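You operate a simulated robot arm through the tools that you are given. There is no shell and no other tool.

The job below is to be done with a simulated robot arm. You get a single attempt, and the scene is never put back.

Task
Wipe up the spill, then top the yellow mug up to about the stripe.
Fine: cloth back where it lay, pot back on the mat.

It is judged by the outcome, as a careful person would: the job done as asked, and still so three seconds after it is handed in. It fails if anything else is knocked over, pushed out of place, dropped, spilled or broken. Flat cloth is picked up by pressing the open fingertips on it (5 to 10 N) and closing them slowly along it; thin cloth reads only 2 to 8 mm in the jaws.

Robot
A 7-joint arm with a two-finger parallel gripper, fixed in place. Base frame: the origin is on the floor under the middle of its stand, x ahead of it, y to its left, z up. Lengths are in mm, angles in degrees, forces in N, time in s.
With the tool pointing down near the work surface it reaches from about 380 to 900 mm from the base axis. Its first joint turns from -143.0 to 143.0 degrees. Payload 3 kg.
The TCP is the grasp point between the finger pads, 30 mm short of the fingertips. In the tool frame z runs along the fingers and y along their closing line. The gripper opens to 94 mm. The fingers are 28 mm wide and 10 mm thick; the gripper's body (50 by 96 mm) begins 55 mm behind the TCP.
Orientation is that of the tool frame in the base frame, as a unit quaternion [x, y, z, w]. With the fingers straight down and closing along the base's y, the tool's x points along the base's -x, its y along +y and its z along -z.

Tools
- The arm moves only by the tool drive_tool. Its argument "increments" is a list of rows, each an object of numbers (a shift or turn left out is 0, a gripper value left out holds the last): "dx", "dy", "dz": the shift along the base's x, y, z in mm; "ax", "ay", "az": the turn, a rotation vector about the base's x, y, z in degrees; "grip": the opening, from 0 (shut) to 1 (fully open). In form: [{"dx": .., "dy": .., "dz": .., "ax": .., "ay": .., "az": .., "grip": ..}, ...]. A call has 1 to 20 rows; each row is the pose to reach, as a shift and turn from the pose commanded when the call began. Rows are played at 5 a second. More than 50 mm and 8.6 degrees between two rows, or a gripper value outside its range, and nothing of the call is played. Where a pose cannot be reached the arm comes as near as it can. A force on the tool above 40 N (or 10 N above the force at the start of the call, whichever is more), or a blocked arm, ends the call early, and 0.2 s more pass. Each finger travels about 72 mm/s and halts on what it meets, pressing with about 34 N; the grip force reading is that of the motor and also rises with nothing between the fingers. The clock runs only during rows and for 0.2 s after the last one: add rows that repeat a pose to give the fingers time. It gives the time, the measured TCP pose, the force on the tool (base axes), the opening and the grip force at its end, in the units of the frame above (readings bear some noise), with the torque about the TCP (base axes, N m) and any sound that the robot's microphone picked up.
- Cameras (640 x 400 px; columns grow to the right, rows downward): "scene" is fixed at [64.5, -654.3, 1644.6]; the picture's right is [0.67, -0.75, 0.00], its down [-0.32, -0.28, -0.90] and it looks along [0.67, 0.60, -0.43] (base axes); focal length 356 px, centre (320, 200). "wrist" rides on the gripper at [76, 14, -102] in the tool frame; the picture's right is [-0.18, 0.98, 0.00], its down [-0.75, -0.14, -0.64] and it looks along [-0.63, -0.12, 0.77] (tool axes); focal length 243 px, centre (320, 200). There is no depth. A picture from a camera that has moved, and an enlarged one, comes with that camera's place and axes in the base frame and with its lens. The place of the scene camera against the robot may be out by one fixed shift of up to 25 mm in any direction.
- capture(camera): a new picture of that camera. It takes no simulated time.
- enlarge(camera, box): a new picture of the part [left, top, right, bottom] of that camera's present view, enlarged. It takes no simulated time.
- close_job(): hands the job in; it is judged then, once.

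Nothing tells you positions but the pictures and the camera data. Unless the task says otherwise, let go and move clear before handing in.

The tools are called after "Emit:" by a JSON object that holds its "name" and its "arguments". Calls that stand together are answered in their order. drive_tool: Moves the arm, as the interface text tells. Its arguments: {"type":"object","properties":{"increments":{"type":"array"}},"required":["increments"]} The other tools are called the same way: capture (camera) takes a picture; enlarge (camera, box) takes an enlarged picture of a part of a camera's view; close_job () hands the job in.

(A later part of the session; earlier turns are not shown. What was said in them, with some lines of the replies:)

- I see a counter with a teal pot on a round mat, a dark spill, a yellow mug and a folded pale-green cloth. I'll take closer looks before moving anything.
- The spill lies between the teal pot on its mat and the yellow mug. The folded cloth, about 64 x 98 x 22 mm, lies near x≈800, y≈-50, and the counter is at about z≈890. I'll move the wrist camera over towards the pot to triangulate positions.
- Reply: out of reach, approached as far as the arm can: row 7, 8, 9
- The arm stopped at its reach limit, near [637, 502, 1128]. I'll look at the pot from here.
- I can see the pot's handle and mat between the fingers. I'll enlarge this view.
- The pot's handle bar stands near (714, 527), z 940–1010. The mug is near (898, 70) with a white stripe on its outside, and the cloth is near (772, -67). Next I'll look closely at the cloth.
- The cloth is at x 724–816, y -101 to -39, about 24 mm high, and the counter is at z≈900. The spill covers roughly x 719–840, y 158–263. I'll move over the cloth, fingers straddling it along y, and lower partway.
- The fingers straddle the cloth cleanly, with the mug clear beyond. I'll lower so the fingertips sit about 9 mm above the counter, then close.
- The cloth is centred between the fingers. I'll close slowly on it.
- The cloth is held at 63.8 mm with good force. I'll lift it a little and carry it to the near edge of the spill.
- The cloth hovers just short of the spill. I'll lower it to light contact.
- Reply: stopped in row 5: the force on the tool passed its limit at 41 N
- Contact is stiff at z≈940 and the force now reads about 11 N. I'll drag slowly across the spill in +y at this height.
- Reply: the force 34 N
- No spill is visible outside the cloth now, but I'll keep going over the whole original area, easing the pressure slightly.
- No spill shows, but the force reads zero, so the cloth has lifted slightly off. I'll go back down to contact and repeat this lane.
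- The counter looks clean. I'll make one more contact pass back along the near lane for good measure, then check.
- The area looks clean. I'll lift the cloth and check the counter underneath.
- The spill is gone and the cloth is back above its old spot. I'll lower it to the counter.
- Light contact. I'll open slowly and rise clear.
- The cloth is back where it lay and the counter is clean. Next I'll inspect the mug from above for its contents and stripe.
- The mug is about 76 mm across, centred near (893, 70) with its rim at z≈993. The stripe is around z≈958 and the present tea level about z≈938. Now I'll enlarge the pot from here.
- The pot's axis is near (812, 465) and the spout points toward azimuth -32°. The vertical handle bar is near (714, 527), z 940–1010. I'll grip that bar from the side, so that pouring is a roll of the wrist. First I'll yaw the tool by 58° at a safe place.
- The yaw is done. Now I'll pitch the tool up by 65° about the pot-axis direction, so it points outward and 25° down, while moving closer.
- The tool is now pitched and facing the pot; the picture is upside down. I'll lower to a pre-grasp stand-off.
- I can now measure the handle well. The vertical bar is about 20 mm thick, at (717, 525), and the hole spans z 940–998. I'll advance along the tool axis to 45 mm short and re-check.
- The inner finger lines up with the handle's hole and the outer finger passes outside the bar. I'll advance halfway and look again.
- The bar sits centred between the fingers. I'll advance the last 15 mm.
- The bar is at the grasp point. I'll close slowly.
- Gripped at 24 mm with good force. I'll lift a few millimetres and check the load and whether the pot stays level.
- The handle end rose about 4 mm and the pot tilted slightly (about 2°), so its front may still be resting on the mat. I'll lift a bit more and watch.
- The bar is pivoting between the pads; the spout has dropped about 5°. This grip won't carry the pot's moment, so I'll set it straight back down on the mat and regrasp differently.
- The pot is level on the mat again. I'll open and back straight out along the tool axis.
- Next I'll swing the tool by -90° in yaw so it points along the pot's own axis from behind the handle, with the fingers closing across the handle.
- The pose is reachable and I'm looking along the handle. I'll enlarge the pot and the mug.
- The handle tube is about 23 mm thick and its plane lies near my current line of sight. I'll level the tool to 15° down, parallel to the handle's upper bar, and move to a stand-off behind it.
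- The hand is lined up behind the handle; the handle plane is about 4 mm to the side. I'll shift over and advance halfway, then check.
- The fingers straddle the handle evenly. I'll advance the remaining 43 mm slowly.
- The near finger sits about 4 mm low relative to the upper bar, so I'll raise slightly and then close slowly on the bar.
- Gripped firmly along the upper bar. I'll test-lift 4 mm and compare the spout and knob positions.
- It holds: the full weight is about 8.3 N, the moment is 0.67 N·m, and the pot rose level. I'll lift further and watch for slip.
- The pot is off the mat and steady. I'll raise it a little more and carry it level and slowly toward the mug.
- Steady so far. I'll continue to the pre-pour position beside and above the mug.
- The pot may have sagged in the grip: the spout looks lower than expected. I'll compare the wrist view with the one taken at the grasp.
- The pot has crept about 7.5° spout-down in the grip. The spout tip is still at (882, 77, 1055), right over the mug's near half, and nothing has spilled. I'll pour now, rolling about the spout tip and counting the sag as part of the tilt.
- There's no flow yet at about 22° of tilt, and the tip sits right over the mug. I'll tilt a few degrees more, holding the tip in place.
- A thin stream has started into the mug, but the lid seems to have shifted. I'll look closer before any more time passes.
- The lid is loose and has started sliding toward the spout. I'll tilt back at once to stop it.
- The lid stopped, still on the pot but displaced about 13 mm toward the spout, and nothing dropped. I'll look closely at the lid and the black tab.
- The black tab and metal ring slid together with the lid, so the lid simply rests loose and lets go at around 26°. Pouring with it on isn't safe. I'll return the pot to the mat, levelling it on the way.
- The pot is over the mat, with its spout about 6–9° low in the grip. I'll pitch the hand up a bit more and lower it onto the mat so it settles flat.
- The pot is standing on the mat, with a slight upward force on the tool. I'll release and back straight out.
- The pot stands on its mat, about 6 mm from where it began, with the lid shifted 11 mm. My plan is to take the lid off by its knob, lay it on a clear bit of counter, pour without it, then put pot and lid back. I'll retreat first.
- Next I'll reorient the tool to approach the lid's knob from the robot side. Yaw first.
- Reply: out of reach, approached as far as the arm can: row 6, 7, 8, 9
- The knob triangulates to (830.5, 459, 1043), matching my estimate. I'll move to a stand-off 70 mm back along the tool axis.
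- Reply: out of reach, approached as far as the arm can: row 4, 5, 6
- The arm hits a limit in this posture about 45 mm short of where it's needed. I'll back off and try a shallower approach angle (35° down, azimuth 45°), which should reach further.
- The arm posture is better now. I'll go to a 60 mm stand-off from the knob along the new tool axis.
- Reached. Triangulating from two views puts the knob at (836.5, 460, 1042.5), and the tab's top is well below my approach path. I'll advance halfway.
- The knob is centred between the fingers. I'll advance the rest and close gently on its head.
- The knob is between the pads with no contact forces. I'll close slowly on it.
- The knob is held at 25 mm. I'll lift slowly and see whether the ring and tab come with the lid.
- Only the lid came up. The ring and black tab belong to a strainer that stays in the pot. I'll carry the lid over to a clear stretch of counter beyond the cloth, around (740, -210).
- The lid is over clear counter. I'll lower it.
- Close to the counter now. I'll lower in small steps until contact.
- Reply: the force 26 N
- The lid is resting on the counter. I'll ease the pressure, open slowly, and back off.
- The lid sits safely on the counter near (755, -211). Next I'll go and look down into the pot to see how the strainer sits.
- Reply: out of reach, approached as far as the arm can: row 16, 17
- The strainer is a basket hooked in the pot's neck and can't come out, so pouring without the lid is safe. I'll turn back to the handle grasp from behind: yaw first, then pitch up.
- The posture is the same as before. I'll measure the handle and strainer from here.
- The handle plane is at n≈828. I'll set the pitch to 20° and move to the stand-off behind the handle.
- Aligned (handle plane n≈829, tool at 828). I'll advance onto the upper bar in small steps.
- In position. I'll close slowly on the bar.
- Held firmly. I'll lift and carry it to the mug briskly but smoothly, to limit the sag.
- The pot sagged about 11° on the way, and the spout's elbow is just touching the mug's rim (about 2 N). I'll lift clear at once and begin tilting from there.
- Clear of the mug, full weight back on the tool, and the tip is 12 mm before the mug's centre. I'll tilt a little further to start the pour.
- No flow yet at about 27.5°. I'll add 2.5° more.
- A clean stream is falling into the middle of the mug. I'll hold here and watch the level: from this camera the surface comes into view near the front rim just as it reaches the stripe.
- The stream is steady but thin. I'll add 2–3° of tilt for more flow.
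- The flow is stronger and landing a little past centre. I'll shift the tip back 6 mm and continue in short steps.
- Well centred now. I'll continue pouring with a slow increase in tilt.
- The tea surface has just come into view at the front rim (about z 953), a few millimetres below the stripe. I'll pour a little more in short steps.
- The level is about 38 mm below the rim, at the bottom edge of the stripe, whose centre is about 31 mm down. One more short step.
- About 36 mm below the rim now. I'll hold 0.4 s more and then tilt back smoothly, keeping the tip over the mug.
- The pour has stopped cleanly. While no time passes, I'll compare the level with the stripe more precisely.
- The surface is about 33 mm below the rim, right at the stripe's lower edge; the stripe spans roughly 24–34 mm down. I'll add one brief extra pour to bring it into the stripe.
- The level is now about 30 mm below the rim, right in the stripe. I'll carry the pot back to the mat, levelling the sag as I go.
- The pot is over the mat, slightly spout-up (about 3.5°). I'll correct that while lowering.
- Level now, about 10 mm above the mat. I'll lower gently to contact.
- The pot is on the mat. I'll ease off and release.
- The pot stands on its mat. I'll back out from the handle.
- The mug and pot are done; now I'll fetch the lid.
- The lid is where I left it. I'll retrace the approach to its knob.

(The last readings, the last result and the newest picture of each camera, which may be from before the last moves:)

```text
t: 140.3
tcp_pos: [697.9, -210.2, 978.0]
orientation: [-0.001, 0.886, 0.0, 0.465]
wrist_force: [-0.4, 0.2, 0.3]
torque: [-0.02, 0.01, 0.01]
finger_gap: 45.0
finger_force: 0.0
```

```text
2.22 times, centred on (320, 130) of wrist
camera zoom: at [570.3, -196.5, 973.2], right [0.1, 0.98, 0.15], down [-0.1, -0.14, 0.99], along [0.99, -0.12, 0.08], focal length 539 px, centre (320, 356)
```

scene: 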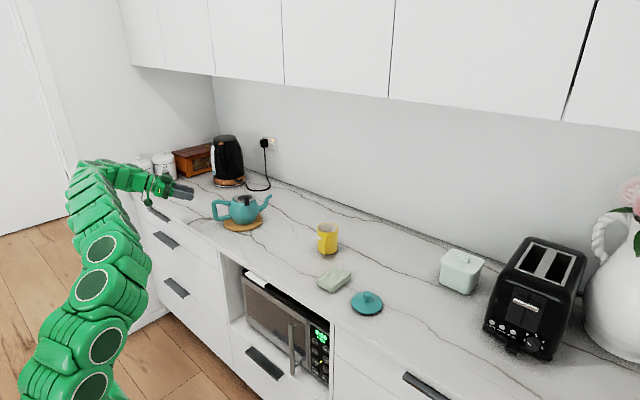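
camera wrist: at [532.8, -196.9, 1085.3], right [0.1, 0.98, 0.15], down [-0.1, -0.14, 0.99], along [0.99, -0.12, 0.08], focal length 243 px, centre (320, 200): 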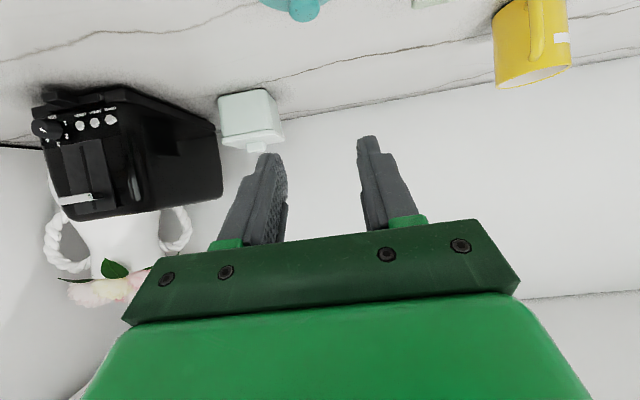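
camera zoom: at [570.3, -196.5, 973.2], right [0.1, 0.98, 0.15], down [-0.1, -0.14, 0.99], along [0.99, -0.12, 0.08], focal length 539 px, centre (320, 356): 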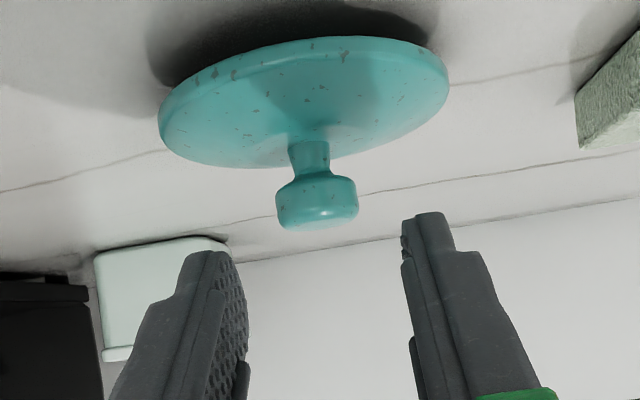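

Aligned. I'll advance the rest and close on the knob.

Emit:
{"name": "drive_tool", "arguments": {"increments": [{"dx": 14, "dz": -10}, {"dx": 28, "dz": -20}, {"dx": 42, "dz": -30}, {"dx": 42, "dz": -30}, {"dx": 42, "dz": -30, "grip": 0.42}, {"dx": 42, "dz": -30, "grip": 0.37}, {"dx": 42, "dz": -30, "grip": 0.33}, {"dx": 42, "dz": -30, "grip": 0.3}, {"dx": 42, "dz": -30, "grip": 0.27}, {"dx": 42, "dz": -30, "grip": 0.22}, {"dx": 42, "dz": -30, "grip": 0.22}]}}

Emit:
{"name": "enlarge", "arguments": {"camera": "wrist", "box": [200, 40, 440, 220]}}

```text
t: 142.7
tcp_pos: [740.8, -212.8, 945.7]
orientation: [-0.001, 0.886, 0.0, 0.464]
wrist_force: [-0.1, 0.5, -0.5]
torque: [0.01, -0.01, -0.02]
finger_gap: 25.3
finger_force: 33.7
```

```text
2.22 times, centred on (320, 130) of wrist
camera zoom: at [613.7, -198.3, 942.2], right [0.1, 0.98, 0.15], down [-0.1, -0.14, 0.99], along [0.99, -0.12, 0.08], focal length 539 px, centre (320, 356)
```

zoom: 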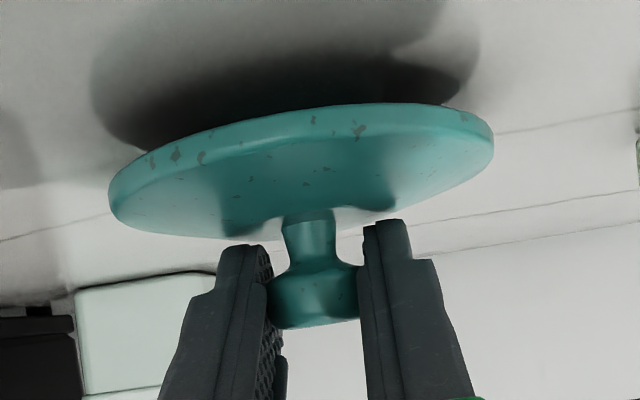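

I have the lid. I'll carry it back over the pot.

Emit:
{"name": "drive_tool", "arguments": {"increments": [{"dz": 25}, {"dz": 65}, {"dz": 110}, {"dy": 15, "dz": 145}, {"dx": 6, "dy": 50, "dz": 160, "az": 3}, {"dx": 12, "dy": 95, "dz": 165, "az": 6}, {"dx": 18, "dy": 140, "dz": 165, "az": 9}, {"dx": 24, "dy": 185, "dz": 165, "az": 12}, {"dx": 30, "dy": 230, "dz": 165, "az": 15}, {"dx": 36, "dy": 275, "dz": 165, "az": 18}, {"dx": 42, "dy": 320, "dz": 165, "az": 21}, {"dx": 48, "dy": 365, "dz": 165, "az": 24}, {"dx": 54, "dy": 410, "dz": 165, "az": 27}, {"dx": 60, "dy": 455, "dz": 165, "az": 30}, {"dx": 66, "dy": 500, "dz": 165, "az": 33}, {"dx": 72, "dy": 545, "dz": 165, "az": 36}, {"dx": 78, "dy": 590, "dz": 165, "az": 39}, {"dx": 82, "dy": 630, "dz": 160, "az": 42}, {"dx": 85.5, "dy": 655, "dz": 155, "az": 45}, {"dx": 86.5, "dy": 663, "dz": 150, "az": 45}]}}

Emit:
{"name": "capture", "arguments": {"camera": "wrist"}}

Emit:
{"name": "enlarge", "arguments": {"camera": "wrist", "box": [200, 40, 440, 220]}}

Emit:
{"name": "enlarge", "arguments": {"camera": "scene", "box": [190, 140, 290, 240]}}

```text
t: 146.9
tcp_pos: [827.1, 453.8, 1094.4]
orientation: [-0.34, 0.818, 0.177, 0.428]
wrist_force: [0.0, 0.5, 0.6]
torque: [0.01, 0.03, 0.0]
finger_gap: 25.2
finger_force: 33.9
```

```text
taken
camera wrist: at [727.2, 372.7, 1089.8], right [-0.62, 0.77, 0.15], down [0.03, -0.17, 0.99], along [0.78, 0.62, 0.08], focal length 243 px, centre (320, 200)
```

wrist: 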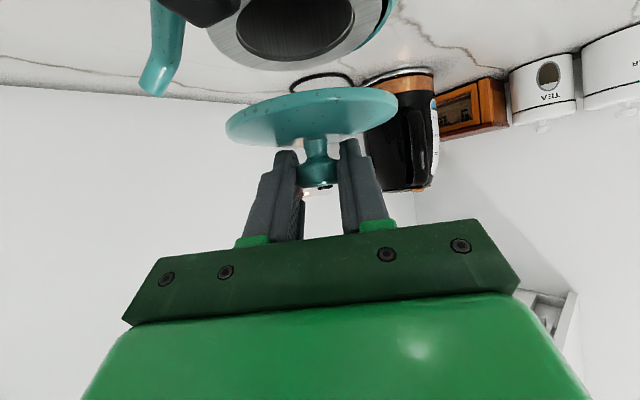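

```text
2.22 times, centred on (320, 130) of wrist
camera zoom: at [727.2, 372.7, 1089.8], right [-0.62, 0.77, 0.15], down [0.03, -0.17, 0.99], along [0.78, 0.62, 0.08], focal length 539 px, centre (320, 356)
```

zoom: 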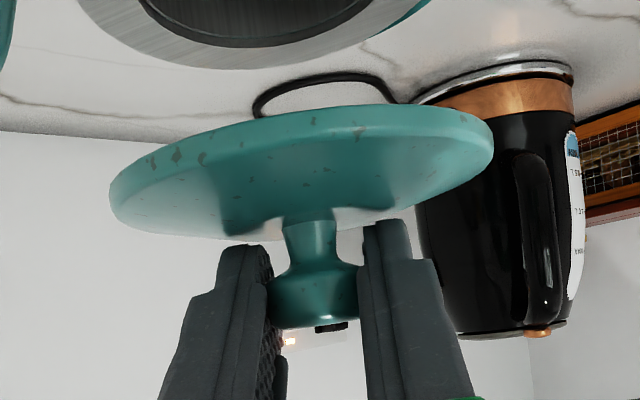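

```text
4.00 times, centred on (240, 190) of scene
camera zoom: at [64.5, -654.3, 1644.6], right [0.67, -0.75, 0.0], down [-0.32, -0.28, -0.9], along [0.67, 0.6, -0.43], focal length 1423 px, centre (640, 240)
```

zoom: 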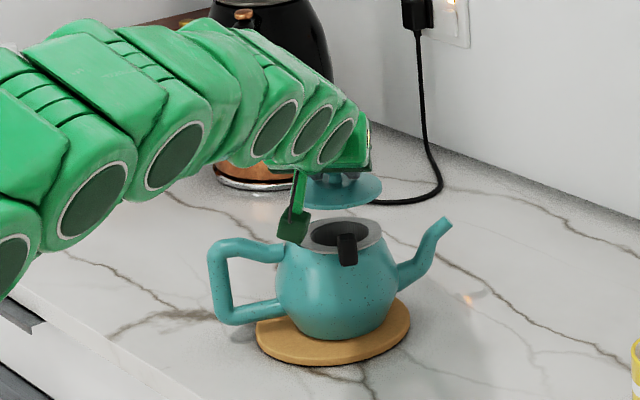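

The lid is nearly concentric above the strainer ring. I'll lower it in small steps.

Emit:
{"name": "drive_tool", "arguments": {"increments": [{"dx": -2, "dy": -1, "dz": -15}, {"dx": -3, "dy": -1, "dz": -28}, {"dx": -3, "dy": -1, "dz": -35}, {"dx": -3, "dy": -1, "dz": -38}, {"dx": -3, "dy": -1, "dz": -38}]}}

Emit:
{"name": "enlarge", "arguments": {"camera": "wrist", "box": [200, 40, 440, 220]}}

Emit:
{"name": "enlarge", "arguments": {"camera": "scene", "box": [215, 165, 275, 215]}}

```text
t: 148.1
tcp_pos: [825.4, 452.3, 1057.9]
orientation: [-0.34, 0.818, 0.177, 0.428]
wrist_force: [-1.0, 0.8, 1.6]
torque: [0.08, -0.03, 0.0]
finger_gap: 25.2
finger_force: 34.1
```

```text
2.22 times, centred on (320, 130) of wrist
camera zoom: at [725.8, 371.0, 1053.0], right [-0.62, 0.77, 0.15], down [0.03, -0.17, 0.99], along [0.78, 0.62, 0.08], focal length 539 px, centre (320, 356)
```

zoom: 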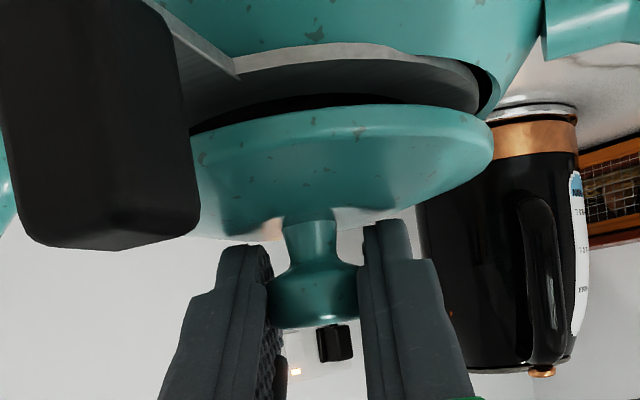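

```text
8.00 times, centred on (245, 190) of scene
camera zoom: at [64.5, -654.3, 1644.6], right [0.67, -0.75, 0.0], down [-0.32, -0.28, -0.9], along [0.67, 0.6, -0.43], focal length 2846 px, centre (920, 280)
```

zoom: 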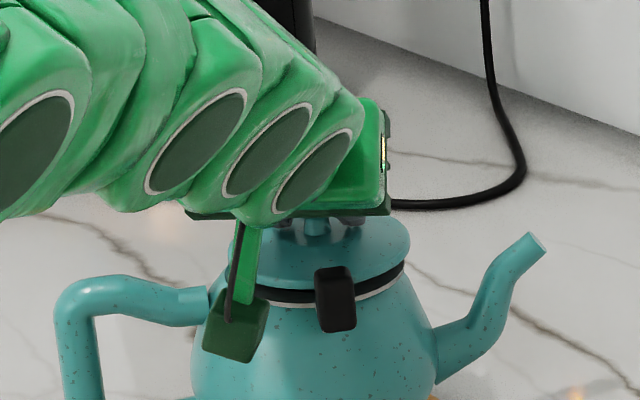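

Just above the ring. I'll lower in 1 mm steps to contact.

Emit:
{"name": "drive_tool", "arguments": {"increments": [{"dz": -1}, {"dz": -2}, {"dz": -3}, {"dz": -4}, {"dz": -4}]}}

Emit:
{"name": "enlarge", "arguments": {"camera": "wrist", "box": [200, 40, 440, 220]}}

```text
t: 149.3
tcp_pos: [824.2, 452.4, 1052.9]
orientation: [-0.34, 0.819, 0.177, 0.428]
wrist_force: [-2.3, -2.2, 12.6]
torque: [-0.24, 0.19, -0.03]
finger_gap: 25.0
finger_force: 34.2
```

```text
2.22 times, centred on (320, 130) of wrist
camera zoom: at [724.1, 371.5, 1047.8], right [-0.62, 0.77, 0.15], down [0.03, -0.17, 0.99], along [0.78, 0.62, 0.08], focal length 539 px, centre (320, 356)
```

zoom: 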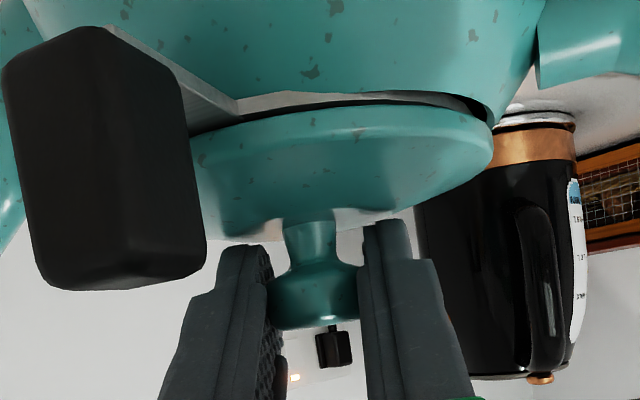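

Contact at 12 N. I'll ease to a light touch and slide lid and strainer together back toward the handle by about 10 mm.

Emit:
{"name": "drive_tool", "arguments": {"increments": [{"dz": 0.5}, {"dx": -1.7, "dy": 1.1, "dz": 0.5}, {"dx": -3.4, "dy": 2.1, "dz": 0.5}, {"dx": -5.1, "dy": 3.2, "dz": 0.5}, {"dx": -6.8, "dy": 4.2, "dz": 0.5}, {"dx": -8.5, "dy": 5.3, "dz": 0.5}]}}

Emit:
{"name": "enlarge", "arguments": {"camera": "wrist", "box": [200, 40, 440, 220]}}

Emit:
{"name": "enlarge", "arguments": {"camera": "scene", "box": [190, 170, 280, 240]}}

```text
t: 150.7
tcp_pos: [815.7, 456.3, 1053.3]
orientation: [-0.34, 0.818, 0.177, 0.429]
wrist_force: [0.6, -1.0, -0.8]
torque: [-0.01, 0.01, 0.0]
finger_gap: 25.2
finger_force: 34.1
```

```text
2.22 times, centred on (320, 130) of wrist
camera zoom: at [716.4, 376.4, 1049.0], right [-0.62, 0.77, 0.15], down [0.03, -0.17, 0.99], along [0.78, 0.62, 0.08], focal length 539 px, centre (320, 356)
```

zoom: 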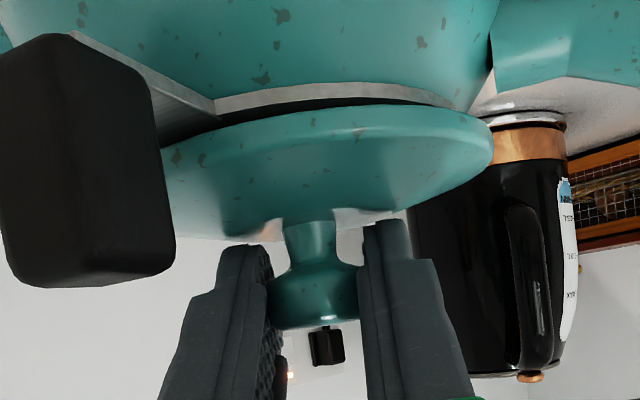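

```text
5.71 times, centred on (235, 205) of scene
camera zoom: at [64.5, -654.3, 1644.6], right [0.67, -0.75, 0.0], down [-0.32, -0.28, -0.9], along [0.67, 0.6, -0.43], focal length 2033 px, centre (806, 171)
```

zoom: 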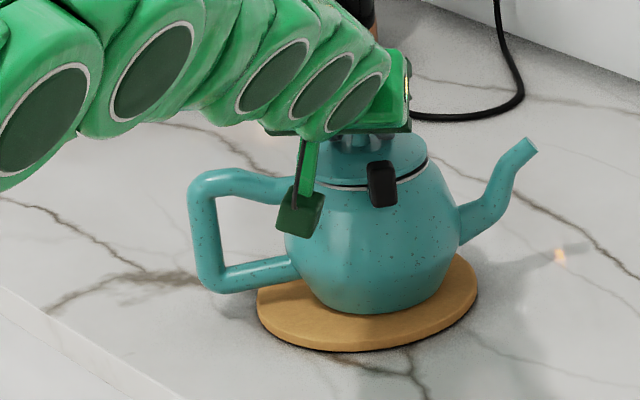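

Lid and strainer slid back together, and the dark gap at the neck is closed. I'll nudge the lid about 3 mm to be concentric and set it down.

Emit:
{"name": "drive_tool", "arguments": {"increments": [{"dz": 0.8}, {"dx": 1.5, "dy": -0.9, "dz": 0.8}, {"dx": 3.0, "dy": -1.9, "dz": 0.8}, {"dx": 3.0, "dy": -1.9, "dz": -0.3}, {"dx": 3.0, "dy": -1.9, "dz": -0.8}]}}

Emit:
{"name": "enlarge", "arguments": {"camera": "wrist", "box": [200, 40, 440, 220]}}

Emit:
{"name": "enlarge", "arguments": {"camera": "scene", "box": [190, 170, 280, 240]}}

```text
t: 151.9
tcp_pos: [818.7, 456.0, 1052.6]
orientation: [-0.34, 0.818, 0.178, 0.429]
wrist_force: [-0.8, -0.3, -1.0]
torque: [0.0, 0.01, 0.0]
finger_gap: 25.3
finger_force: 34.0
```

```text
2.22 times, centred on (320, 130) of wrist
camera zoom: at [719.0, 374.6, 1048.1], right [-0.62, 0.77, 0.15], down [0.03, -0.17, 0.99], along [0.78, 0.62, 0.08], focal length 539 px, centre (320, 356)
```

zoom: 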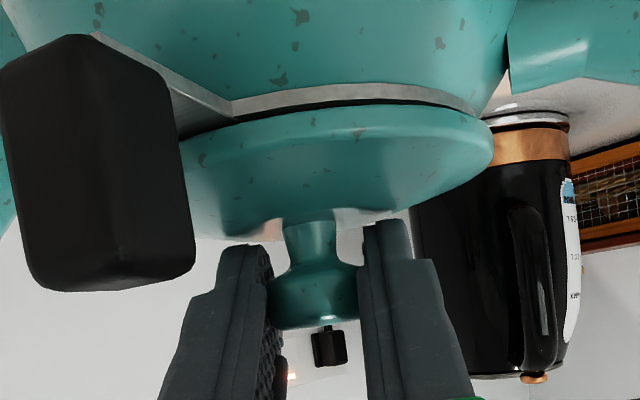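

```text
5.71 times, centred on (235, 205) of scene
camera zoom: at [64.5, -654.3, 1644.6], right [0.67, -0.75, 0.0], down [-0.32, -0.28, -0.9], along [0.67, 0.6, -0.43], focal length 2033 px, centre (806, 171)
```

zoom: 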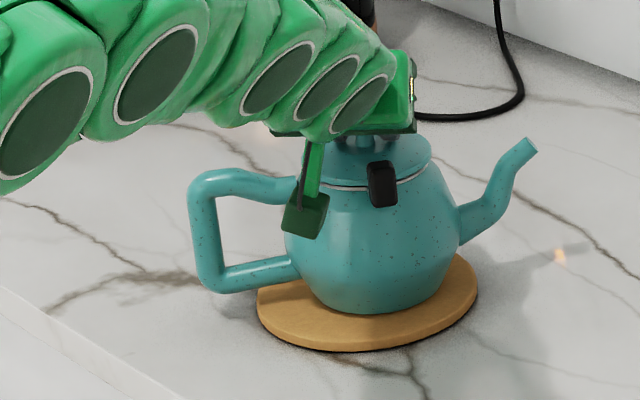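

Nicely concentric now. I'll touch down and release.

Emit:
{"name": "drive_tool", "arguments": {"increments": [{"dz": -0.6}, {"dz": -1.2}, {"dz": -1.2}]}}

```text
t: 152.7
tcp_pos: [819.5, 455.4, 1052.2]
orientation: [-0.34, 0.818, 0.177, 0.429]
wrist_force: [0.8, -0.2, 5.3]
torque: [-0.1, 0.04, -0.02]
finger_gap: 24.9
finger_force: 34.5
```

Emit:
{"name": "drive_tool", "arguments": {"increments": [{"dz": 0.3, "grip": 0.29}, {"dz": 0.3, "grip": 0.33}, {"dz": 0.3, "grip": 0.39}, {"dz": 0.3, "grip": 0.46}, {"dz": 0.3, "grip": 0.5}, {"dz": 0.3, "grip": 0.5}]}}

Emit:
{"name": "enlarge", "arguments": {"camera": "wrist", "box": [200, 40, 440, 220]}}

Emit:
{"name": "enlarge", "arguments": {"camera": "scene", "box": [190, 170, 280, 240]}}

```text
t: 154.1
tcp_pos: [820.3, 455.8, 1051.9]
orientation: [-0.339, 0.818, 0.177, 0.429]
wrist_force: [0.3, 0.3, 12.9]
torque: [0.13, -0.2, -0.02]
finger_gap: 44.4
finger_force: 0.1
```

```text
2.22 times, centred on (320, 130) of wrist
camera zoom: at [719.3, 375.1, 1047.2], right [-0.62, 0.77, 0.15], down [0.03, -0.17, 0.99], along [0.78, 0.62, 0.08], focal length 539 px, centre (320, 356)
```

zoom: 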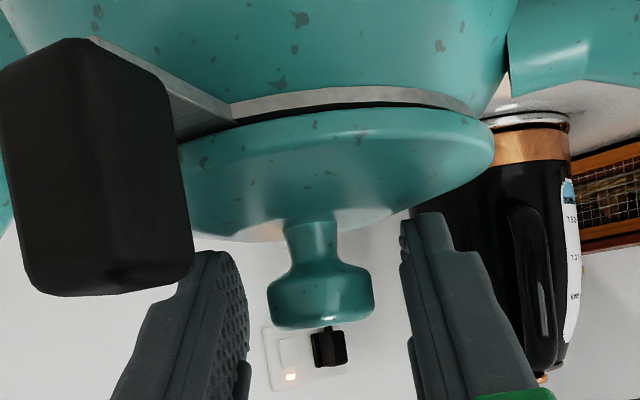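

```text
5.71 times, centred on (235, 205) of scene
camera zoom: at [64.5, -654.3, 1644.6], right [0.67, -0.75, 0.0], down [-0.32, -0.28, -0.9], along [0.67, 0.6, -0.43], focal length 2033 px, centre (806, 171)
```

zoom: 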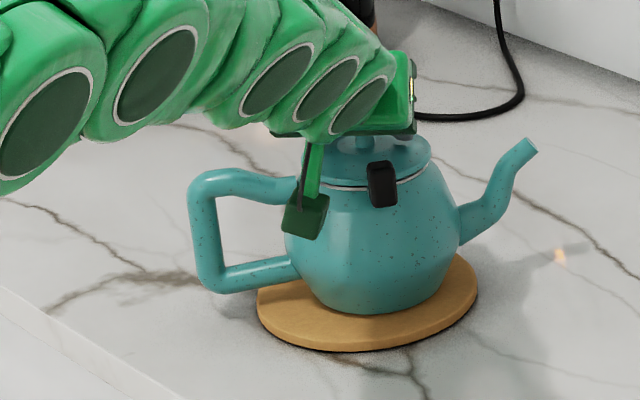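

The knob is free, but something still presses (about 13 N; probably a fingertip resting on the lid). I'll back off gently along the tool axis.

Emit:
{"name": "drive_tool", "arguments": {"increments": [{"dx": -0.5, "dy": -0.5, "dz": 1.5}, {"dx": -2, "dy": -2, "dz": 4}, {"dx": -4, "dy": -4, "dz": 7}]}}

Emit:
{"name": "enlarge", "arguments": {"camera": "wrist", "box": [200, 40, 440, 220]}}

Emit:
{"name": "enlarge", "arguments": {"camera": "scene", "box": [190, 170, 280, 240]}}

```text
t: 154.9
tcp_pos: [816.4, 450.0, 1058.8]
orientation: [-0.34, 0.818, 0.177, 0.429]
wrist_force: [0.0, -0.1, -0.9]
torque: [0.0, 0.01, 0.05]
finger_gap: 46.8
finger_force: 0.0
```

```text
2.22 times, centred on (320, 130) of wrist
camera zoom: at [715.1, 370.2, 1054.2], right [-0.62, 0.77, 0.15], down [0.03, -0.17, 0.99], along [0.78, 0.62, 0.08], focal length 539 px, centre (320, 356)
```

zoom: 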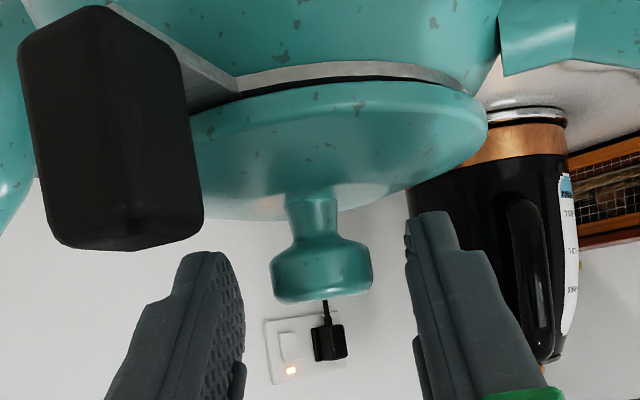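

```text
5.71 times, centred on (235, 205) of scene
camera zoom: at [64.5, -654.3, 1644.6], right [0.67, -0.75, 0.0], down [-0.32, -0.28, -0.9], along [0.67, 0.6, -0.43], focal length 2033 px, centre (806, 171)
```

zoom: 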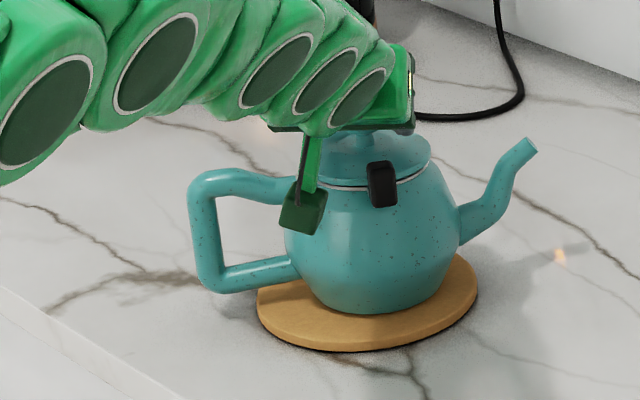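

Free of everything. I'll back away fully.

Emit:
{"name": "drive_tool", "arguments": {"increments": [{"dx": -8, "dy": -8, "dz": 8}, {"dx": -20, "dy": -20, "dz": 20}, {"dx": -38, "dy": -38, "dz": 38}, {"dx": -60, "dy": -60, "dz": 60}, {"dx": -82, "dy": -82, "dz": 85}, {"dx": -100, "dy": -110, "dz": 105}, {"dx": -120, "dy": -140, "dz": 115}, {"dx": -140, "dy": -170, "dz": 120}, {"dx": -155, "dy": -205, "dz": 120}, {"dx": -165, "dy": -240, "dz": 120}, {"dx": -165, "dy": -240, "dz": 120}]}}

Emit:
{"name": "capture", "arguments": {"camera": "scene"}}

Emit:
{"name": "enlarge", "arguments": {"camera": "scene", "box": [190, 170, 280, 240]}}

Emit:
{"name": "enlarge", "arguments": {"camera": "scene", "box": [225, 180, 265, 215]}}

```text
t: 157.3
tcp_pos: [652.0, 210.7, 1179.8]
orientation: [-0.34, 0.818, 0.177, 0.429]
wrist_force: [-0.5, 0.0, -0.1]
torque: [0.02, -0.03, -0.01]
finger_gap: 47.2
finger_force: 0.1
```

```text
taken
```

scene: 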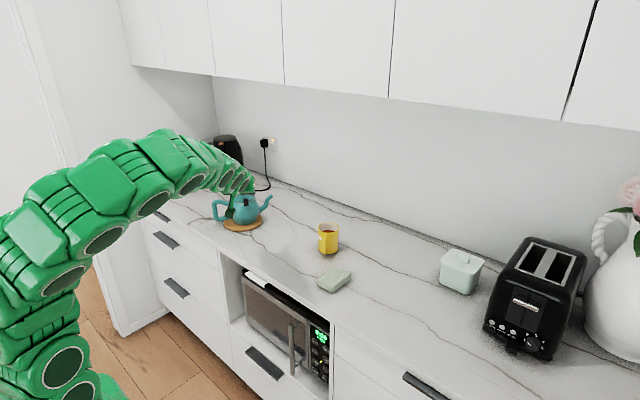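

```text
5.71 times, centred on (235, 205) of scene
camera zoom: at [64.5, -654.3, 1644.6], right [0.67, -0.75, 0.0], down [-0.32, -0.28, -0.9], along [0.67, 0.6, -0.43], focal length 2033 px, centre (806, 171)
```

zoom: 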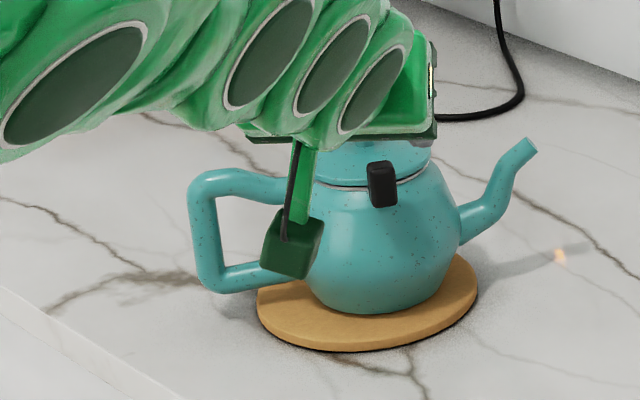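

```text
11.43 times, centred on (245, 198) of scene
camera zoom: at [64.5, -654.3, 1644.6], right [0.67, -0.75, 0.0], down [-0.32, -0.28, -0.9], along [0.67, 0.6, -0.43], focal length 4066 px, centre (1177, 229)
```

zoom: 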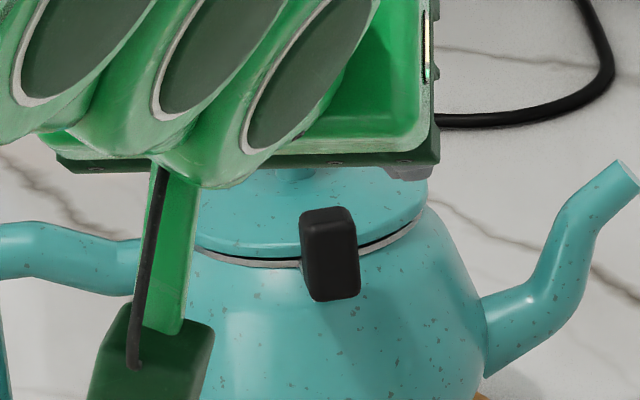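

The arm blocks the view, so I'll move it well clear and check everything.

Emit:
{"name": "drive_tool", "arguments": {"increments": [{"dx": -15, "dy": -30, "dz": 5}, {"dx": -30, "dy": -70, "dz": 10}, {"dx": -45, "dy": -110, "dz": 15}, {"dx": -60, "dy": -150, "dz": 20}, {"dx": -75, "dy": -190, "dz": 25}, {"dx": -90, "dy": -230, "dz": 30}, {"dx": -105, "dy": -270, "dz": 35}, {"dx": -120, "dy": -305, "dz": 40}, {"dx": -130, "dy": -330, "dz": 40}, {"dx": -130, "dy": -330, "dz": 40}]}}

Emit:
{"name": "capture", "arguments": {"camera": "scene"}}

Emit:
{"name": "enlarge", "arguments": {"camera": "scene", "box": [190, 170, 280, 240]}}

Emit:
{"name": "enlarge", "arguments": {"camera": "scene", "box": [225, 180, 265, 215]}}

Emit:
{"name": "enlarge", "arguments": {"camera": "scene", "box": [250, 215, 380, 300]}}

Emit:
{"name": "enlarge", "arguments": {"camera": "scene", "box": [310, 218, 350, 258]}}

```text
t: 159.5
tcp_pos: [517.5, -119.5, 1216.7]
orientation: [-0.34, 0.818, 0.178, 0.429]
wrist_force: [0.2, 0.6, -0.7]
torque: [0.01, 0.02, 0.0]
finger_gap: 46.8
finger_force: 0.1
```

```text
taken
```

scene: 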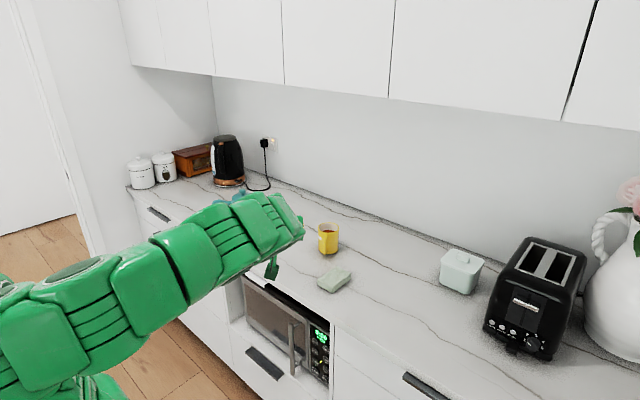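

```text
5.71 times, centred on (235, 205) of scene
camera zoom: at [64.5, -654.3, 1644.6], right [0.67, -0.75, 0.0], down [-0.32, -0.28, -0.9], along [0.67, 0.6, -0.43], focal length 2033 px, centre (806, 171)
```

zoom: 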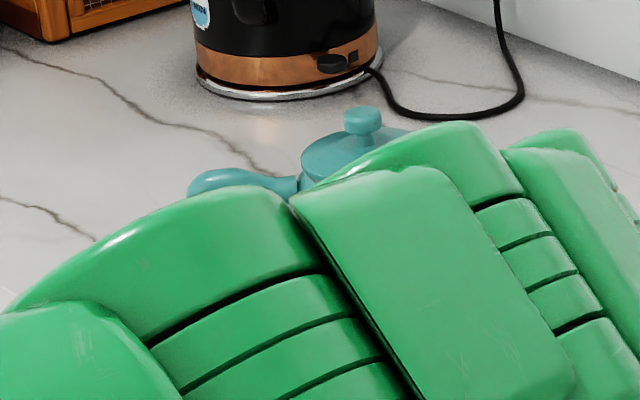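

```text
11.43 times, centred on (245, 198) of scene
camera zoom: at [64.5, -654.3, 1644.6], right [0.67, -0.75, 0.0], down [-0.32, -0.28, -0.9], along [0.67, 0.6, -0.43], focal length 4066 px, centre (1177, 229)
```

zoom: 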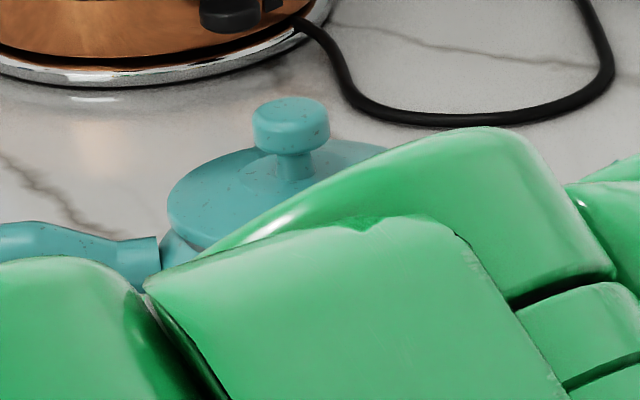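

```text
4.71 times, centred on (315, 258) of scene
camera zoom: at [64.5, -654.3, 1644.6], right [0.67, -0.75, 0.0], down [-0.32, -0.28, -0.9], along [0.67, 0.6, -0.43], focal length 1674 px, centre (344, -71)
```

zoom: 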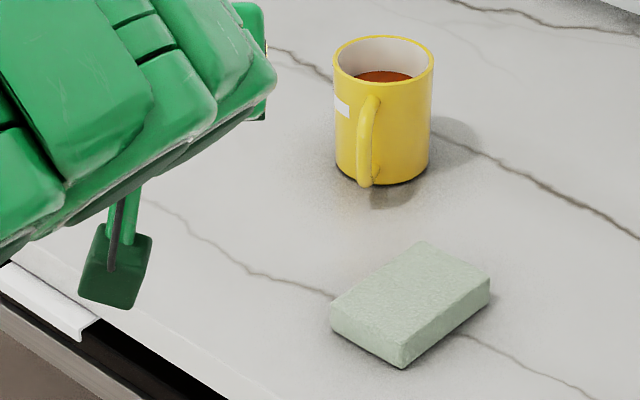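

```text
10.00 times, centred on (330, 238) of scene
camera zoom: at [64.5, -654.3, 1644.6], right [0.67, -0.75, 0.0], down [-0.32, -0.28, -0.9], along [0.67, 0.6, -0.43], focal length 3558 px, centre (220, -180)
```

zoom: 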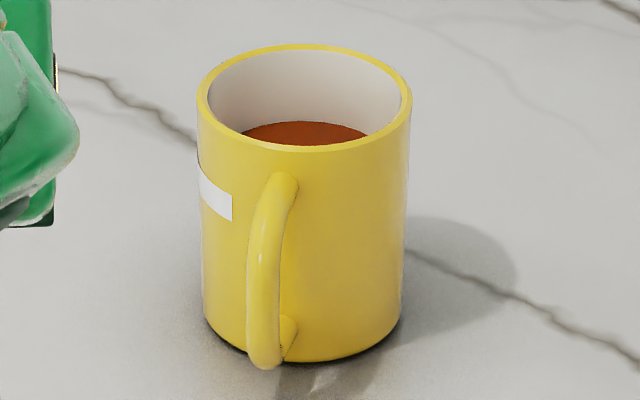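

I'll return the arm toward its starting pose so that everything is visible.

Emit:
{"name": "drive_tool", "arguments": {"increments": [{"dx": 0, "dy": 30, "dz": 3, "ax": -5.6, "ay": 5.6}, {"dx": 0, "dy": 65, "dz": 6, "ax": -11.1, "ay": 11.1}, {"dx": 0, "dy": 105, "dz": 9, "ax": -16.7, "ay": 16.7}, {"dx": 0, "dy": 145, "dz": 12, "ax": -22.2, "ay": 22.2}, {"dx": 0, "dy": 185, "dz": 15, "ax": -27.8, "ay": 27.8}, {"dx": 0, "dy": 225, "dz": 18, "ax": -33.3, "ay": 33.3}, {"dx": 0, "dy": 265, "dz": 21, "ax": -38.9, "ay": 38.9}, {"dx": 0, "dy": 300, "dz": 25, "ax": -38.9, "ay": 38.9}, {"dx": 0, "dy": 325, "dz": 25, "ax": -38.9, "ay": 38.9}]}}

Emit:
{"name": "drive_tool", "arguments": {"increments": [{"az": -7.5}, {"az": -15}, {"az": -22.5}, {"az": -30}, {"az": -37.5}, {"az": -45}, {"az": -45}]}}

Emit:
{"name": "capture", "arguments": {"camera": "scene"}}

Emit:
{"name": "enlarge", "arguments": {"camera": "scene", "box": [190, 170, 280, 240]}}

Emit:
{"name": "enlarge", "arguments": {"camera": "scene", "box": [225, 180, 265, 215]}}

Emit:
{"name": "capture", "arguments": {"camera": "wrist"}}

```text
t: 161.5
tcp_pos: [518.9, 205.7, 1245.1]
orientation: [-0.383, 0.924, 0.001, 0.001]
wrist_force: [-0.1, 0.1, 0.0]
torque: [-0.05, -0.04, -0.02]
finger_gap: 46.9
finger_force: 0.1
```

```text
t: 163.1
tcp_pos: [520.4, 206.0, 1244.7]
orientation: [0.0, 1.0, 0.0, 0.003]
wrist_force: [-0.5, 1.0, 0.2]
torque: [0.03, 0.01, -0.01]
finger_gap: 46.9
finger_force: 0.0
```

```text
taken
```

scene: 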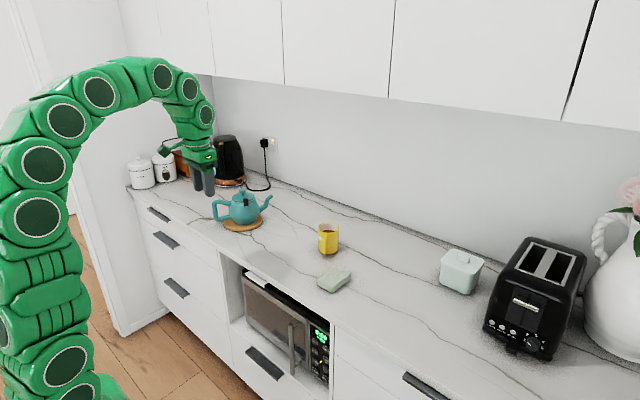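

```text
5.71 times, centred on (235, 205) of scene
camera zoom: at [64.5, -654.3, 1644.6], right [0.67, -0.75, 0.0], down [-0.32, -0.28, -0.9], along [0.67, 0.6, -0.43], focal length 2033 px, centre (806, 171)
```

zoom: 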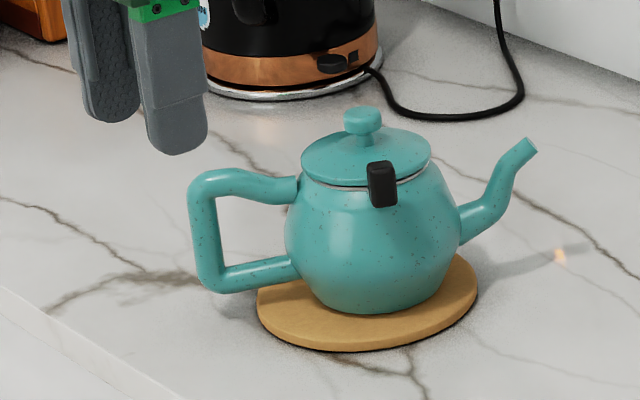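

```text
11.43 times, centred on (245, 198) of scene
camera zoom: at [64.5, -654.3, 1644.6], right [0.67, -0.75, 0.0], down [-0.32, -0.28, -0.9], along [0.67, 0.6, -0.43], focal length 4066 px, centre (1177, 229)
```

zoom: 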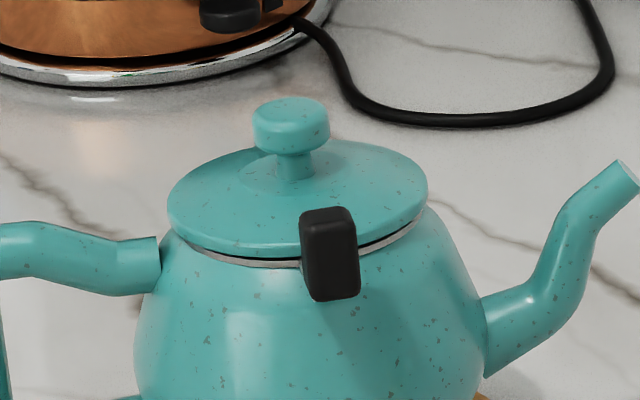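

```text
taken
camera wrist: at [442.9, 219.4, 1346.4], right [0.18, 0.98, 0.0], down [0.75, -0.14, 0.65], along [0.63, -0.12, -0.76], focal length 243 px, centre (320, 200)
```

wrist: 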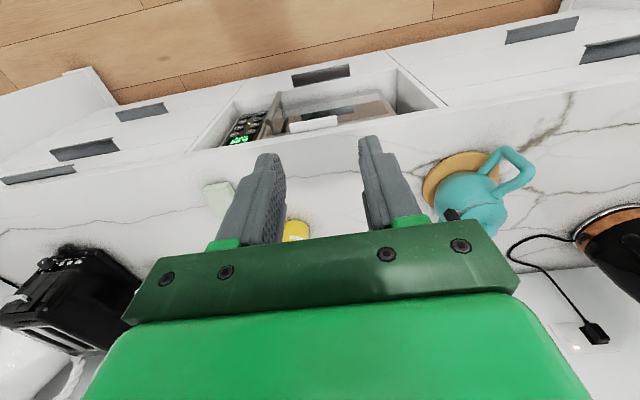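

The cloth, mug and pot all look right. The lid is on, but there's a thin gap at its front edge, so I'll go back for a closer look at its seating.

Emit:
{"name": "drive_tool", "arguments": {"increments": [{"dx": 5, "dy": 5, "az": 7.5}, {"dx": 10, "dy": 10, "az": 15}, {"dx": 15, "dy": 15, "az": 22.5}, {"dx": 20, "dy": 20, "az": 30}, {"dx": 25, "dy": 25, "az": 37.5}, {"dx": 30, "dy": 30, "az": 45}, {"dx": 30, "dy": 30, "az": 45}]}}

Emit:
{"name": "drive_tool", "arguments": {"increments": [{"dx": 22, "dy": 20, "dz": -15, "ax": 5.6, "ay": -5.6}, {"dx": 45, "dy": 40, "dz": -30, "ax": 11.1, "ay": -11.1}, {"dx": 68, "dy": 60, "dz": -48, "ax": 16.7, "ay": -16.7}, {"dx": 92, "dy": 80, "dz": -66, "ax": 22.2, "ay": -22.2}, {"dx": 116, "dy": 100, "dz": -84, "ax": 27.8, "ay": -27.8}, {"dx": 140, "dy": 120, "dz": -102, "ax": 33.3, "ay": -33.3}, {"dx": 165, "dy": 138, "dz": -120, "ax": 38.9, "ay": -38.9}, {"dx": 190, "dy": 150, "dz": -132, "ax": 38.9, "ay": -38.9}, {"dx": 215, "dy": 162, "dz": -145, "ax": 38.9, "ay": -38.9}, {"dx": 215, "dy": 162, "dz": -145, "ax": 38.9, "ay": -38.9}]}}

Emit:
{"name": "capture", "arguments": {"camera": "wrist"}}

Emit:
{"name": "enlarge", "arguments": {"camera": "wrist", "box": [220, 30, 420, 180]}}

```text
t: 164.7
tcp_pos: [549.7, 237.0, 1243.5]
orientation: [-0.384, 0.923, 0.002, 0.002]
wrist_force: [-0.7, 0.0, 0.6]
torque: [0.02, -0.01, -0.01]
finger_gap: 46.9
finger_force: 0.0
```

```text
t: 166.9
tcp_pos: [765.7, 398.8, 1097.4]
orientation: [-0.34, 0.818, 0.177, 0.429]
wrist_force: [-0.5, -0.7, -0.5]
torque: [0.0, 0.0, 0.01]
finger_gap: 47.3
finger_force: 0.0
```

```text
taken
camera wrist: at [664.5, 317.4, 1094.0], right [-0.62, 0.77, 0.15], down [0.03, -0.17, 0.99], along [0.78, 0.62, 0.08], focal length 243 px, centre (320, 200)
```

wrist: 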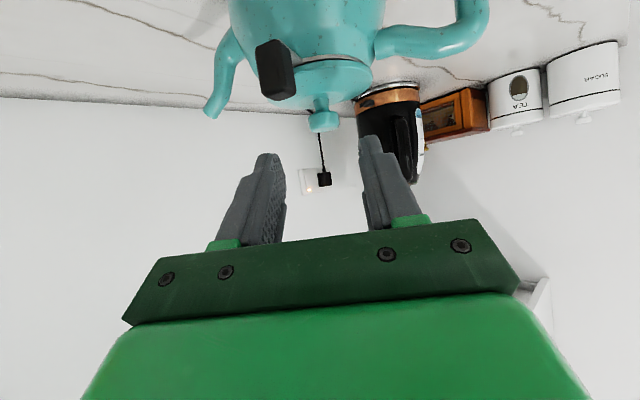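

```text
2.67 times, centred on (320, 105) of wrist
camera zoom: at [664.5, 317.4, 1094.0], right [-0.62, 0.77, 0.15], down [0.03, -0.17, 0.99], along [0.78, 0.62, 0.08], focal length 647 px, centre (320, 453)
```

zoom: 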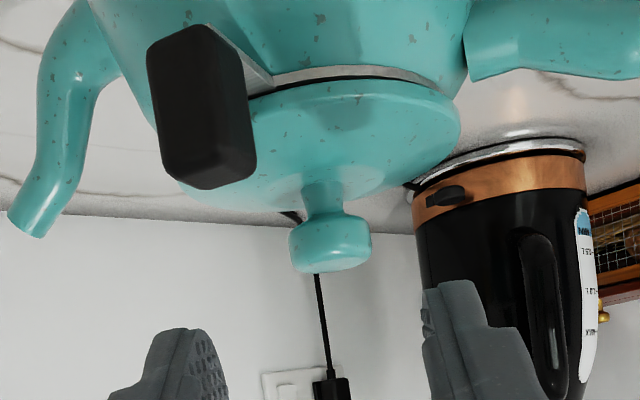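

The lid sits on the strainer ring, upright and steady (within about 1–2°). I'll back the arm away and do a last check of the whole counter.

Emit:
{"name": "drive_tool", "arguments": {"increments": [{"dx": -20, "dy": -15, "dz": 15}, {"dx": -45, "dy": -35, "dz": 35}, {"dx": -75, "dy": -60, "dz": 60}, {"dx": -105, "dy": -90, "dz": 85}, {"dx": -135, "dy": -115, "dz": 105}, {"dx": -165, "dy": -140, "dz": 120, "ax": -5.6, "ay": 5.6}, {"dx": -190, "dy": -160, "dz": 130, "ax": -11.1, "ay": 11.1}, {"dx": -215, "dy": -175, "dz": 140, "ax": -16.7, "ay": 16.7}, {"dx": -235, "dy": -185, "dz": 145, "ax": -22.2, "ay": 22.2}, {"dx": -250, "dy": -190, "dz": 145, "ax": -27.8, "ay": 27.8}, {"dx": -250, "dy": -190, "dz": 145, "ax": -33.3, "ay": 33.3}, {"dx": -250, "dy": -190, "dz": 145, "ax": -38.9, "ay": 38.9}, {"dx": -250, "dy": -190, "dz": 145, "ax": -38.9, "ay": 38.9}]}}

Emit:
{"name": "capture", "arguments": {"camera": "scene"}}

Emit:
{"name": "enlarge", "arguments": {"camera": "scene", "box": [190, 170, 380, 300]}}

Emit:
{"name": "enlarge", "arguments": {"camera": "scene", "box": [225, 180, 265, 215]}}

```text
t: 169.7
tcp_pos: [514.4, 206.8, 1242.3]
orientation: [-0.384, 0.923, 0.001, 0.0]
wrist_force: [0.7, -1.5, 0.5]
torque: [0.01, -0.01, -0.01]
finger_gap: 47.1
finger_force: 0.1
```

```text
taken
```

scene: 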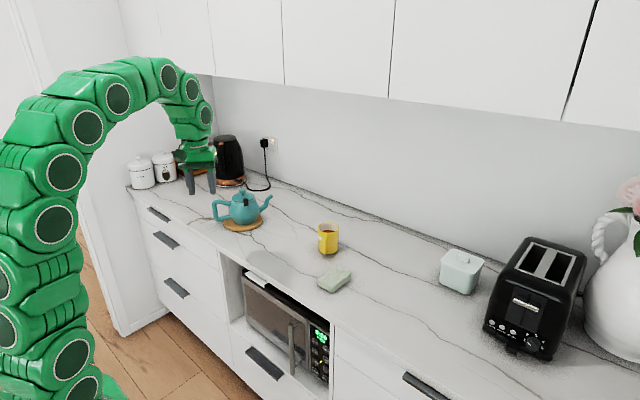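

```text
3.08 times, centred on (285, 235) of scene
camera zoom: at [64.5, -654.3, 1644.6], right [0.67, -0.75, 0.0], down [-0.32, -0.28, -0.9], along [0.67, 0.6, -0.43], focal length 1095 px, centre (428, 92)
```

zoom: 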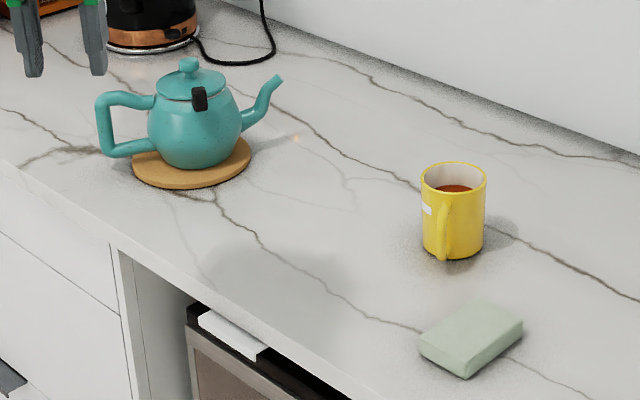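

```text
11.43 times, centred on (245, 198) of scene
camera zoom: at [64.5, -654.3, 1644.6], right [0.67, -0.75, 0.0], down [-0.32, -0.28, -0.9], along [0.67, 0.6, -0.43], focal length 4066 px, centre (1177, 229)
```

zoom: 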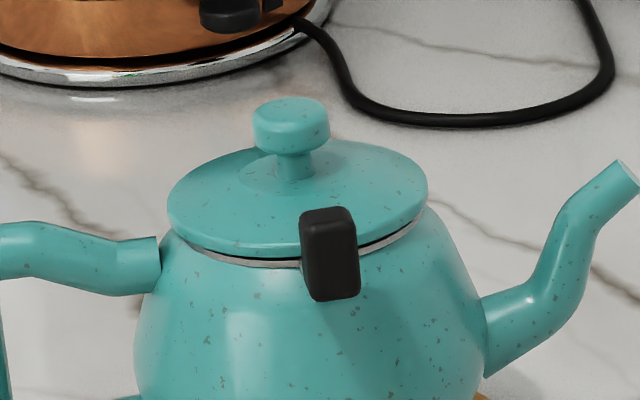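

The spill is gone and the cloth is back where it lay. The tea in the yellow mug is level with the stripe, and the pot is on its mat with its lid on. The arm is clear with nothing in its grip, so I'm handing in.

Emit:
{"name": "close_job", "arguments": {}}

```text
The job is handed in.
```

The spill is wiped up and the yellow mug is topped up to the stripe. The cloth is back where it lay, and the pot is on its mat with the lid on. I haven't had the verdict; I handed in with the arm clear and nothing in its grip.

A few things did not go perfectly:

- **Lid:** it was loose and began sliding toward the spout on my first pour. I stopped, took it off, poured without it and put it back. It sits upright, but there is a gap of about 2 mm at its front edge.
- **Mug:** the spout touched the rim once and pushed the mug about 3 mm.
- **Pot:** it stands about 8 mm from where it started, still well inside the mat.

The mug's level is an estimate from the pictures: about 30 mm below the rim. The stripe runs from roughly 24 to 34 mm below it.
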